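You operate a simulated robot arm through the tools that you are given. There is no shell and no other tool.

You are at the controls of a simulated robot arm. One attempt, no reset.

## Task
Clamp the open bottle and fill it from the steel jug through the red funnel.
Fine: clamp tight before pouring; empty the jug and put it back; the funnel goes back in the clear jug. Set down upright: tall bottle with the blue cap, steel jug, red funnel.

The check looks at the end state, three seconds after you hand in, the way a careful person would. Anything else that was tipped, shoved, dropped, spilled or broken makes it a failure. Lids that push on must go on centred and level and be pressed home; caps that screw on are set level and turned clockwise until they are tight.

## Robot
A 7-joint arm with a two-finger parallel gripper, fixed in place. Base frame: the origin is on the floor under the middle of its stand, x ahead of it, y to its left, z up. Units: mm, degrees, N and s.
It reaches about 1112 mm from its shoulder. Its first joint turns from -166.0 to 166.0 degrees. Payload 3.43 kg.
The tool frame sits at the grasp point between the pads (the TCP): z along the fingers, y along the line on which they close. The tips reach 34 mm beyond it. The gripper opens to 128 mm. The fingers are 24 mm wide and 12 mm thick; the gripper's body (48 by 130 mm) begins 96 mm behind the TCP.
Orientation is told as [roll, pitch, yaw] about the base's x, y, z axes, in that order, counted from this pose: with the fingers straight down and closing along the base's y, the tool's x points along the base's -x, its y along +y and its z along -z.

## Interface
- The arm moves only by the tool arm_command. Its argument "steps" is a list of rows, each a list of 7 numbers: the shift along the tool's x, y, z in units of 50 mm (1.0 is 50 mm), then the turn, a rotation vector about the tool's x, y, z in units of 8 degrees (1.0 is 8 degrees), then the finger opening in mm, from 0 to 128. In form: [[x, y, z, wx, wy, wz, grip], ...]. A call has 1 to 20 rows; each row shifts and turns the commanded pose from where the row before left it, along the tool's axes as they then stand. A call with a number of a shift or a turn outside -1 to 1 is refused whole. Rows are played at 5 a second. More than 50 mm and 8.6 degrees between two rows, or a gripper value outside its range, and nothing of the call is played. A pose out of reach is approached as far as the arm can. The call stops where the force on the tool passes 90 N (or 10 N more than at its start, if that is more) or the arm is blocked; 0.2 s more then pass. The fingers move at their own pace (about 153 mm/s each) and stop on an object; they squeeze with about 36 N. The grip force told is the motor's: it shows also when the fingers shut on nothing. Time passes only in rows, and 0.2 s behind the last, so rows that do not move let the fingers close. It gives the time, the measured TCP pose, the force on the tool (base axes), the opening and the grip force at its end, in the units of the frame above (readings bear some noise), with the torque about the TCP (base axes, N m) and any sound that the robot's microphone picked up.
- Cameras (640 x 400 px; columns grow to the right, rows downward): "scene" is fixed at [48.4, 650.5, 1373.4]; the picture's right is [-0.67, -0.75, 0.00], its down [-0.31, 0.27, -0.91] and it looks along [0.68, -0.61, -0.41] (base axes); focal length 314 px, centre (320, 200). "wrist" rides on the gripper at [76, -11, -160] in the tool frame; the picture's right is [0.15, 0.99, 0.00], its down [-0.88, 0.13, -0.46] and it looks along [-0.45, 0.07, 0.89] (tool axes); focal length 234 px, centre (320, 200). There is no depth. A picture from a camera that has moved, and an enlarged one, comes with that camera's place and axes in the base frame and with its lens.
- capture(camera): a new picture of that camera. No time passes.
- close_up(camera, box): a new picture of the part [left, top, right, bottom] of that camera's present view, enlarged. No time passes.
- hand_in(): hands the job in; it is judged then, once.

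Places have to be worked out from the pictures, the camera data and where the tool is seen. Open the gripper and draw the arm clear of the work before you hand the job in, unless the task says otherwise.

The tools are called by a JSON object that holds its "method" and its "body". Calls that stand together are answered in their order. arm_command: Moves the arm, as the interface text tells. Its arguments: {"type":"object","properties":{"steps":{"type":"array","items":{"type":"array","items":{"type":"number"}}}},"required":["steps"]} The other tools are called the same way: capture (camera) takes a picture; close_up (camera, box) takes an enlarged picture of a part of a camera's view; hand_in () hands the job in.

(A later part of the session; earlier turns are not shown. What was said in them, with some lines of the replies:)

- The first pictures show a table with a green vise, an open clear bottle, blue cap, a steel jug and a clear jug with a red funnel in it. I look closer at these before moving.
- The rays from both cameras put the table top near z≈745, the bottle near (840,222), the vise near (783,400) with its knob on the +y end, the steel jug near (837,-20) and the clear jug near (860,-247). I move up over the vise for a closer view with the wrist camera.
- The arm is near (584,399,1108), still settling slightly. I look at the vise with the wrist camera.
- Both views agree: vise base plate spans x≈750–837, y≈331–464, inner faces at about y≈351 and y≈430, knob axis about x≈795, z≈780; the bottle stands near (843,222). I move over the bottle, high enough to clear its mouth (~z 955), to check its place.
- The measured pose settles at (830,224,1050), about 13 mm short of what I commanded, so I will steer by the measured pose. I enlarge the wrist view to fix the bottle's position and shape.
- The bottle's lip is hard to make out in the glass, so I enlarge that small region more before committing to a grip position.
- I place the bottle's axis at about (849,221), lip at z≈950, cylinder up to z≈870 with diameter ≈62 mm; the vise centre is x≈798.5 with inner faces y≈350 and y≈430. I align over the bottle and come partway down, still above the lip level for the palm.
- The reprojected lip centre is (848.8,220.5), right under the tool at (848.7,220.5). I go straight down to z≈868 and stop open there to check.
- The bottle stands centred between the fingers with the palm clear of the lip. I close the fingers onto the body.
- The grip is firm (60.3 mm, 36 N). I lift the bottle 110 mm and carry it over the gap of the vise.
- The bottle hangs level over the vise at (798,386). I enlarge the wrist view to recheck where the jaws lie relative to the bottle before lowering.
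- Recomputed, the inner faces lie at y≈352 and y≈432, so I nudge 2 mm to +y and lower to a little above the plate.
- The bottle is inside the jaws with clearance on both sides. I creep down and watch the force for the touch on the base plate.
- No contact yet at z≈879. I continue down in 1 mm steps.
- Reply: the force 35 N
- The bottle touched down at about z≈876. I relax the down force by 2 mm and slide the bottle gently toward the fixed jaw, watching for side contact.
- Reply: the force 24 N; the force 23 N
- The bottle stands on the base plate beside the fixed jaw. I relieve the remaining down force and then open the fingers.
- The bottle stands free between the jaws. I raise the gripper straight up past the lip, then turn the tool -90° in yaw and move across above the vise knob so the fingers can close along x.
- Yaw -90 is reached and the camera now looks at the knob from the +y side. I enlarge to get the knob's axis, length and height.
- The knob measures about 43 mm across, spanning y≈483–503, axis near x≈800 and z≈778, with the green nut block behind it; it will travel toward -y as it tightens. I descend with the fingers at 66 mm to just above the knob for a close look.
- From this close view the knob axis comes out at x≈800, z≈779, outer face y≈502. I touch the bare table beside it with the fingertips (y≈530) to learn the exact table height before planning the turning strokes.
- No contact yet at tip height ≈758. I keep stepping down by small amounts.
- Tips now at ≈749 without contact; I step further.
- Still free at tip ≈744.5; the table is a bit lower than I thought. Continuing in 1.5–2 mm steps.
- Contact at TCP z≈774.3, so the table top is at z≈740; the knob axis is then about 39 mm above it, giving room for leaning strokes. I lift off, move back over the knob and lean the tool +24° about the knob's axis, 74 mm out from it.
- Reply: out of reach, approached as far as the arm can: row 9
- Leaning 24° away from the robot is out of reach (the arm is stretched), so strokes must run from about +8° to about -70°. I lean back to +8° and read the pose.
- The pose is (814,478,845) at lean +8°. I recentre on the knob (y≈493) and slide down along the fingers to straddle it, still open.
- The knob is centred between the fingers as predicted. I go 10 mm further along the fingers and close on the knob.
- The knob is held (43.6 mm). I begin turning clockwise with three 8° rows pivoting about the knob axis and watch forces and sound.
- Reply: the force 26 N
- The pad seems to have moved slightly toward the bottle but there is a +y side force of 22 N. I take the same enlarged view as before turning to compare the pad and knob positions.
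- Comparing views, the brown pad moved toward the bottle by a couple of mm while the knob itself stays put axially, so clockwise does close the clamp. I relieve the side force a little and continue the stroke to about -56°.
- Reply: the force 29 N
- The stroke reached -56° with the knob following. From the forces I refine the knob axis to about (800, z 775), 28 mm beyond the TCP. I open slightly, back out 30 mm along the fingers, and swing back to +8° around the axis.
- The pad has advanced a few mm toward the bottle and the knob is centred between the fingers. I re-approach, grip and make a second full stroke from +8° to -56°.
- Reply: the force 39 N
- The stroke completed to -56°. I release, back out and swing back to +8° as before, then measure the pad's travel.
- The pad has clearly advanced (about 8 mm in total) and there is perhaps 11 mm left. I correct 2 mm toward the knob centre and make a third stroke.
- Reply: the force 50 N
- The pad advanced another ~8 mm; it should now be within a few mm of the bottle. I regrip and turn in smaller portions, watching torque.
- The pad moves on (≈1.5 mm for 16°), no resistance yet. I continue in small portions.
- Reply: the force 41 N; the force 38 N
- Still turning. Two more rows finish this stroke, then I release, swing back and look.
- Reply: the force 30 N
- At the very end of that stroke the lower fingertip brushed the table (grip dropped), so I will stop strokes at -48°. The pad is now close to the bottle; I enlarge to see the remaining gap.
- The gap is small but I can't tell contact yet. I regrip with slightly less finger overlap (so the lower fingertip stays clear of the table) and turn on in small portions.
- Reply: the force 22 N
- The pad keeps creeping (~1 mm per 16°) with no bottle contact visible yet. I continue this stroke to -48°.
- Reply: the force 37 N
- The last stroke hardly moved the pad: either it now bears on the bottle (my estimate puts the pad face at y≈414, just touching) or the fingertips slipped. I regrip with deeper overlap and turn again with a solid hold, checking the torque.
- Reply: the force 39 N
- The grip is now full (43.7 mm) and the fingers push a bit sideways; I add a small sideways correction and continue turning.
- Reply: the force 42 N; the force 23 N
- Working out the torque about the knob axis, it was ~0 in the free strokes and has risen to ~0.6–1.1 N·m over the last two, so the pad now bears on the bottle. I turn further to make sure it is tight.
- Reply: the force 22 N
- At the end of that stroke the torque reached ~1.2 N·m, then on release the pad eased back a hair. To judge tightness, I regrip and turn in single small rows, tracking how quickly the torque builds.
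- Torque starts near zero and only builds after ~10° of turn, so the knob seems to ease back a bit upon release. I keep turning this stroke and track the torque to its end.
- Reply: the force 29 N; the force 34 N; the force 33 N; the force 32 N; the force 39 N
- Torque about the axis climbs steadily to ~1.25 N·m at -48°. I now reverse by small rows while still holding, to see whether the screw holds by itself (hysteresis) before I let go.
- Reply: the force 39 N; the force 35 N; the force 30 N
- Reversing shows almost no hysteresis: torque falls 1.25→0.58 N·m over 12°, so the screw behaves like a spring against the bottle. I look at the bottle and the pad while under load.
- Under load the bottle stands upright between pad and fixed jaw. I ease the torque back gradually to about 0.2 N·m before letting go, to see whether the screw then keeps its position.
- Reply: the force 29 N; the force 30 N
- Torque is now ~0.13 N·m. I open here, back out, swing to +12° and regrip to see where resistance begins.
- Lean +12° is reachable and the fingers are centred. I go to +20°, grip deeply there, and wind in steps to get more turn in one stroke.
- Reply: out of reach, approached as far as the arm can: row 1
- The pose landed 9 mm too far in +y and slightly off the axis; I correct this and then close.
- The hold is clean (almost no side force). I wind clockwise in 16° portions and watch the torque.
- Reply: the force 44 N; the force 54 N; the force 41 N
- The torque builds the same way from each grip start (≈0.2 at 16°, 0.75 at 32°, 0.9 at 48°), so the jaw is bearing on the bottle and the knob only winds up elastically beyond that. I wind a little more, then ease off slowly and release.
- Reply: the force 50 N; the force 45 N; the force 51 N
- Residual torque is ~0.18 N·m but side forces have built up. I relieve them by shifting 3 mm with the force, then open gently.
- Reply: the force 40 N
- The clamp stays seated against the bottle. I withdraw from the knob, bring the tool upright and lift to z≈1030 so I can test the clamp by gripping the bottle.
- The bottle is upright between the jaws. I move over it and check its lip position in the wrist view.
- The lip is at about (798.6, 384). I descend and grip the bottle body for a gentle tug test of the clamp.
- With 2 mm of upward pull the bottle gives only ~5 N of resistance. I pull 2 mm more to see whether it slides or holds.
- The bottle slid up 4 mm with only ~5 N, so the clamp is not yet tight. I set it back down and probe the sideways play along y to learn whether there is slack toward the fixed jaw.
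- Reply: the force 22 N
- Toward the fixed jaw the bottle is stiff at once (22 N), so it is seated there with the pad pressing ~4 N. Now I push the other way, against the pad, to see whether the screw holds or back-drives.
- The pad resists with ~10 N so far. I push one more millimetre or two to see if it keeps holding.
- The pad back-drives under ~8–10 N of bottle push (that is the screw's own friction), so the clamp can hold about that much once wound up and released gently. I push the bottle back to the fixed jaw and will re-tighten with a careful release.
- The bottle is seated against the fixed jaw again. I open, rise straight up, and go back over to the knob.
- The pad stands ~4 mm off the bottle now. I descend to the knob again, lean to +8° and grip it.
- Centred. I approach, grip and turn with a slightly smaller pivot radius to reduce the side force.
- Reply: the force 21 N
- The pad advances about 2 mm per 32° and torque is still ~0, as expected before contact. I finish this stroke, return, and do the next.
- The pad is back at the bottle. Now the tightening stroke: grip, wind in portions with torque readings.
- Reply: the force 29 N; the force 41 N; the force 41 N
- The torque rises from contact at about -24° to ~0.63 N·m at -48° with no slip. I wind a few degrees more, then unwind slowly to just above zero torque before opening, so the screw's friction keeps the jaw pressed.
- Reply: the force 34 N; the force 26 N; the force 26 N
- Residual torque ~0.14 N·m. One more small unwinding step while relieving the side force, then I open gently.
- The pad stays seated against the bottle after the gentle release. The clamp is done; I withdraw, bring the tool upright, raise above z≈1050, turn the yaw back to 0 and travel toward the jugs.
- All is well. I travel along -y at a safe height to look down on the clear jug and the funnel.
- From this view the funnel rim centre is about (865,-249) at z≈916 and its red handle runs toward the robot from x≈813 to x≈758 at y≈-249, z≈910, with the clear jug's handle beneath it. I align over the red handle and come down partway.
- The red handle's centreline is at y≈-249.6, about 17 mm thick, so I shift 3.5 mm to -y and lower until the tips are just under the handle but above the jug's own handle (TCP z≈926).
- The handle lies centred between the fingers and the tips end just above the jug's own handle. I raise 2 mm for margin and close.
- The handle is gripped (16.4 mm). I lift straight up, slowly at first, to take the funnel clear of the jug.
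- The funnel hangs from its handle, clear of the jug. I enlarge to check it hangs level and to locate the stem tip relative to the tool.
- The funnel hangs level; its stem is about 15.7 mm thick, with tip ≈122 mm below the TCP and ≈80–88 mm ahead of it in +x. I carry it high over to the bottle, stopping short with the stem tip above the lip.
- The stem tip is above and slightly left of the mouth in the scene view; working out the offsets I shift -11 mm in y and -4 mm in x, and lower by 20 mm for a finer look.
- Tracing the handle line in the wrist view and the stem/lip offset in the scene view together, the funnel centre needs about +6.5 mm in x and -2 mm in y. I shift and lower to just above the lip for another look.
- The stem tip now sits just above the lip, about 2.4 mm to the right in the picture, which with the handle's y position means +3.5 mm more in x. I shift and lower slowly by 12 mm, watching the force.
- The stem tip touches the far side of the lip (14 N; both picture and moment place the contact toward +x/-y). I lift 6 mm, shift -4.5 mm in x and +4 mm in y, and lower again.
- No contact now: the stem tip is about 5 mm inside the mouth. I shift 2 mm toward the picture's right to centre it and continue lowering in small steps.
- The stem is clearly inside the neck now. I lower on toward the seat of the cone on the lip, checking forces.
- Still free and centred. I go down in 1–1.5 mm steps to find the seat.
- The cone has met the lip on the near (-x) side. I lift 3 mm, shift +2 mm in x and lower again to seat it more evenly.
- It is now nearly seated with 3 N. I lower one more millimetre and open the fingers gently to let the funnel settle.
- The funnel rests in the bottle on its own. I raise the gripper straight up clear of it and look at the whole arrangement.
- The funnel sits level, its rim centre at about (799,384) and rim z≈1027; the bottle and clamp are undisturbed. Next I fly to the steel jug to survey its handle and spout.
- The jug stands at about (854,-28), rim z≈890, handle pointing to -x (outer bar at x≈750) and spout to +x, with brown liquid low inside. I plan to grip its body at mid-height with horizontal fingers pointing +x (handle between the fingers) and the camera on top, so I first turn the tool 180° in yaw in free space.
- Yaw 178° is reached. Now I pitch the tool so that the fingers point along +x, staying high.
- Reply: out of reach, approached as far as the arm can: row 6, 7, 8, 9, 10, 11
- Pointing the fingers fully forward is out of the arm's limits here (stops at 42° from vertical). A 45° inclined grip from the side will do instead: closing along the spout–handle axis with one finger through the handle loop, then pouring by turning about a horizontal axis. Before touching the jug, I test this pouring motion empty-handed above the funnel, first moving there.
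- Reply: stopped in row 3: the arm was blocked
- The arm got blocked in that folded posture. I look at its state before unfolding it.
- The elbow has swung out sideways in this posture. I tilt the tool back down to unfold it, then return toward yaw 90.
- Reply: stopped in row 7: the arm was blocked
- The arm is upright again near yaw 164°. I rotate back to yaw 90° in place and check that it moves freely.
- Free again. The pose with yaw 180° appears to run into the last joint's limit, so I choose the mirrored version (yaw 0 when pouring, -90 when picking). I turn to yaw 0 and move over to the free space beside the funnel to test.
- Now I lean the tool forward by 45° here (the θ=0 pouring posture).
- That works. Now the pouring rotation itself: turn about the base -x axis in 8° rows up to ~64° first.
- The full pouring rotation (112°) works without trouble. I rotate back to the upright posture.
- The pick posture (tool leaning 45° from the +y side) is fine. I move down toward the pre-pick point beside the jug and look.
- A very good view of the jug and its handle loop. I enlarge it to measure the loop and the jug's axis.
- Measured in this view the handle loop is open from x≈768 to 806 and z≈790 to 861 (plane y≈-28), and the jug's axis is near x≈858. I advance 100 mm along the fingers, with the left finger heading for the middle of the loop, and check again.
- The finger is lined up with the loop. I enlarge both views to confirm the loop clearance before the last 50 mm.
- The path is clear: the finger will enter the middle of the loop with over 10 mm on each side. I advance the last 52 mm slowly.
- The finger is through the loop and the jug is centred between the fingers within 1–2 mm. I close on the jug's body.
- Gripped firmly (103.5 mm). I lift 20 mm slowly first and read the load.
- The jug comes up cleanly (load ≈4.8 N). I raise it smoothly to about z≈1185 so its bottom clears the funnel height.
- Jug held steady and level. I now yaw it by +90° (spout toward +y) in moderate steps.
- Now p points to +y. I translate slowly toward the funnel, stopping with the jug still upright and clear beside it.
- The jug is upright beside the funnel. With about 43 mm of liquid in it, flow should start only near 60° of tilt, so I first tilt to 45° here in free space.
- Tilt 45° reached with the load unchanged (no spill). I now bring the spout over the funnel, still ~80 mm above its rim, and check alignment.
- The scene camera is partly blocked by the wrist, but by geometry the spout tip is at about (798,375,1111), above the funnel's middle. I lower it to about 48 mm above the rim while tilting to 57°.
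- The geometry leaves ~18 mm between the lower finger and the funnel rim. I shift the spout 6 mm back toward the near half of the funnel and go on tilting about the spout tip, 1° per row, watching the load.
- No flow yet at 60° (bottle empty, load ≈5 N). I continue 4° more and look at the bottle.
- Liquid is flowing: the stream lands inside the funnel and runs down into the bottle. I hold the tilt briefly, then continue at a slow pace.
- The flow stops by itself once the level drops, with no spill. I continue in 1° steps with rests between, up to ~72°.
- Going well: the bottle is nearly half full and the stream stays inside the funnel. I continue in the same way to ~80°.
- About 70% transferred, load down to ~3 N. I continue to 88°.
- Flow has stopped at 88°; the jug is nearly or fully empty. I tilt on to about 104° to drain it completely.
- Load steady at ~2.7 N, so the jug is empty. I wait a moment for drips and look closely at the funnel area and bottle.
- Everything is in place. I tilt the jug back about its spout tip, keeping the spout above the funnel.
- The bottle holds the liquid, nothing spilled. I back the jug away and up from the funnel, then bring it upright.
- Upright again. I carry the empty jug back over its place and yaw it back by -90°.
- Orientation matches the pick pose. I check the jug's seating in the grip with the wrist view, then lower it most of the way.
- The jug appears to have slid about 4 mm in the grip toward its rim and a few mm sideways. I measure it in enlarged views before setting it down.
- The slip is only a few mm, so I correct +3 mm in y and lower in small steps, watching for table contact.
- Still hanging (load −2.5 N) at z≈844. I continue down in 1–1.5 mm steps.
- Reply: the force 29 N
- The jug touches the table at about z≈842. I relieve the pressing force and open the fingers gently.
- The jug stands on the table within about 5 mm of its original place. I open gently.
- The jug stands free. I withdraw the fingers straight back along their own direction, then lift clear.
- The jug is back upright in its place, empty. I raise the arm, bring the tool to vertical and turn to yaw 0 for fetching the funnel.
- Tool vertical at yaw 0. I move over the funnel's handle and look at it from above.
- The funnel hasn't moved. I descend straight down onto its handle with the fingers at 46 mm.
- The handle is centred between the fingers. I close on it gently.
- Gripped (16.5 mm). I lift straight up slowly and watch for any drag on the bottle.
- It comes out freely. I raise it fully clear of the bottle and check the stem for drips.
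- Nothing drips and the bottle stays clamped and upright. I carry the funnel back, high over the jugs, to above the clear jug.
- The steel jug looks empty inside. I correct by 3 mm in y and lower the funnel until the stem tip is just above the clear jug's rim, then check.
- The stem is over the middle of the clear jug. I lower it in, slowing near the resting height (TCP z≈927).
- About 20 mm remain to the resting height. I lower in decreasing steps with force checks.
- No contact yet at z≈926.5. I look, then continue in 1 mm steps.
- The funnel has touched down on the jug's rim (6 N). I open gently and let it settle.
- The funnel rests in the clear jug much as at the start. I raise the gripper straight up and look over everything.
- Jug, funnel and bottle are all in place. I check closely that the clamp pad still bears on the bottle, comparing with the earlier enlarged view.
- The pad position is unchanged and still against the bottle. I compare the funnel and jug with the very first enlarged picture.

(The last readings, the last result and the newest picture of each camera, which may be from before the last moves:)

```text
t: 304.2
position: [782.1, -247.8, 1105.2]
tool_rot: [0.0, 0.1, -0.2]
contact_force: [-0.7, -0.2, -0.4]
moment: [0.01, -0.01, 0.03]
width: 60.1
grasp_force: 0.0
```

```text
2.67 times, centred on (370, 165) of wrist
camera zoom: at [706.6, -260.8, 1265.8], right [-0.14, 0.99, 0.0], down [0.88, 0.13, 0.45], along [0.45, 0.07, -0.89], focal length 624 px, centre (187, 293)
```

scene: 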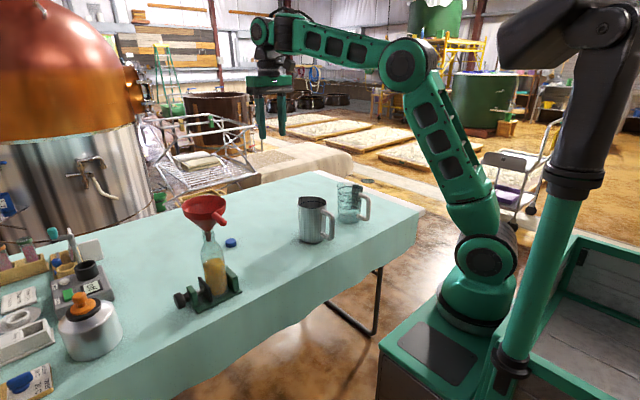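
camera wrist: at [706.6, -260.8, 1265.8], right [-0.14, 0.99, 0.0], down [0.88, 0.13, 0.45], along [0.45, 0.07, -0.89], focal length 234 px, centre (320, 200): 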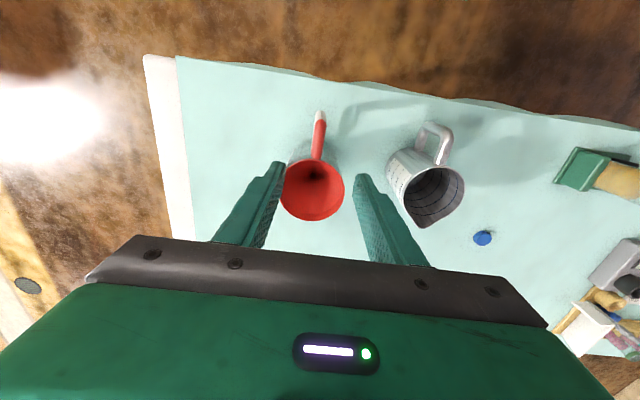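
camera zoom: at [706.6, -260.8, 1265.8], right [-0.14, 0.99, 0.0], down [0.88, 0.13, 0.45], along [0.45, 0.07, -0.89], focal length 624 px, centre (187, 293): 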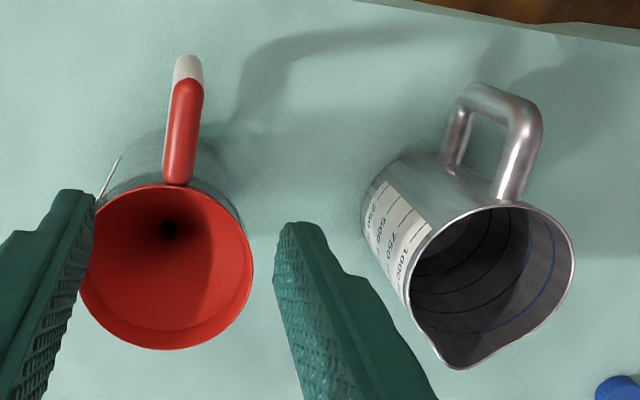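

Everything matches the starting arrangement: funnel back in the clear jug, steel jug empty in its place, bottle filled and clamped. I open the gripper and draw the arm up and back to its starting position.

{"method": "arm_command", "body": {"steps": [[0.2, 0, -0.5, 0, 0, 0, 80], [0.4, 0, -0.7, 0, 0, 0, 100], [0.5, 0.3, -0.7, 0, 0, 0, 128], [0.5, 0.6, -0.6, 0, 0, 0, 128], [0.5, 0.7, -0.3, 0, 0, 0, 128], [0.5, 0.8, 0, 0, 0, 0, 128], [0.5, 0.8, 0, 0, 0, 0, 128], [0.5, 0.8, 0, 0, 0, 0, 128], [0.5, 0.8, 0, 0, 0, 0, 128], [0.5, 0.8, 0, 0, 0, 0, 128], [0.5, 0.8, 0, 0, 0, 0, 128], [0.3, 0.8, 0, 0, 0, 0, 128], [0.3, 0.8, 0, 0, 0, 0, 128], [0, 0.6, 0, 0, 0, 0, 128], [0, 0, 0, 0, 0, 0, 128], [0, 0, 0, 0, 0, 0, 128]]}}

{"method": "capture", "body": {"camera": "scene"}}

{"method": "close_up", "body": {"camera": "scene", "box": [150, 160, 400, 320]}}

{"method": "capture", "body": {"camera": "wrist"}}

```text
t: 307.6
position: [497.7, 179.1, 1244.9]
tool_rot: [0.1, 0.2, -0.1]
contact_force: [0.1, 0.2, 0.3]
moment: [0.03, 0.01, 0.0]
width: 127.8
grasp_force: 0.0
```

```text
taken
```

scene: 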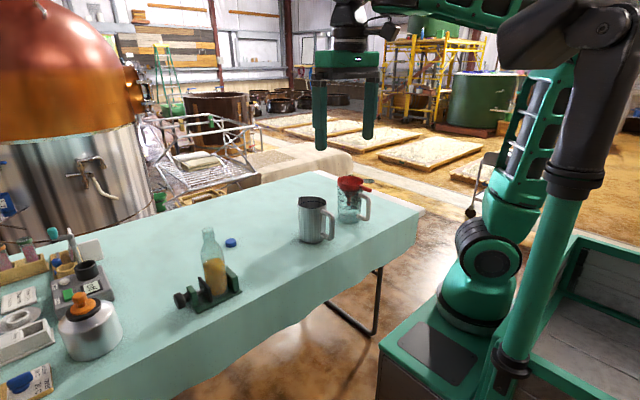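

```text
2.50 times, centred on (275, 240) of scene
camera zoom: at [48.4, 650.5, 1373.4], right [-0.67, -0.75, 0.0], down [-0.31, 0.27, -0.91], along [0.68, -0.61, -0.41], focal length 784 px, centre (432, 100)
```

zoom: 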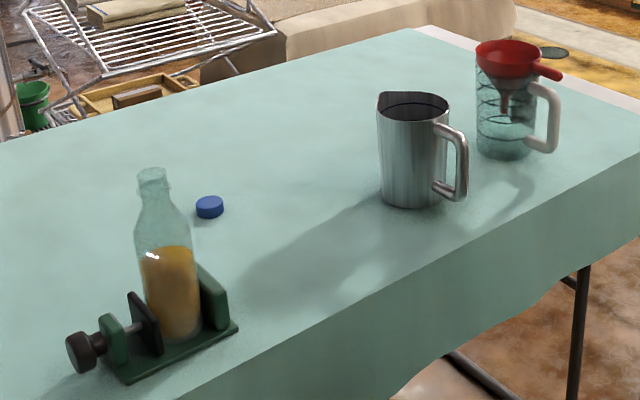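

```text
taken
camera wrist: at [420.7, 167.7, 1404.9], right [-0.14, 0.99, 0.0], down [0.88, 0.13, 0.45], along [0.45, 0.07, -0.89], focal length 234 px, centre (320, 200)
```

wrist: 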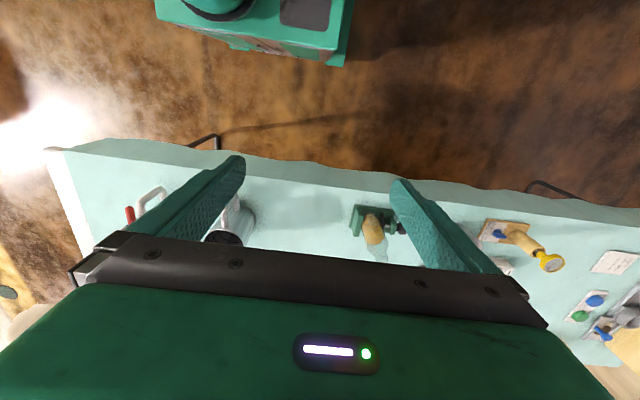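

The final views show the bottle filled and clamped upright, the empty steel jug and the funnel in the clear jug back in place, no spill, and the arm clear with the gripper open. I hand the job in.

{"method": "hand_in", "body": {}}

```text
The job is handed in.
```

The bottle is clamped, filled from the steel jug through the red funnel, and standing upright in the vise. I have handed the job in.

- **Bottle:** it holds all of the jug's liquid, and I saw no spill in any picture. The fill comes to just below the shoulder.
- **Steel jug:** it is empty and back upright, about 5 mm from where it started.
- **Red funnel:** it is back in the clear jug, sitting as it did at the start.
- **Arm:** it is back near its starting pose with the gripper open.

**Clamp tightness:** I turned the knob to about 1.2 N·m, but the screw springs back a little when released. On that tightening, a test tug slid the bottle 4 mm upward against about 5 N. Pushing it sideways moved the jaw at roughly 10 N. I then re-tightened to about 0.6 N·m and let go gently before pouring. The jaw has stayed against the bottle since, but I did not repeat the tug test, so I can't say it holds much beyond light force.

**Blue cap:** I left it on the table and did not screw it on. I read "tall bottle with the blue cap" as the bottle's name, because the job called for an open bottle and never asked for it to be capped.
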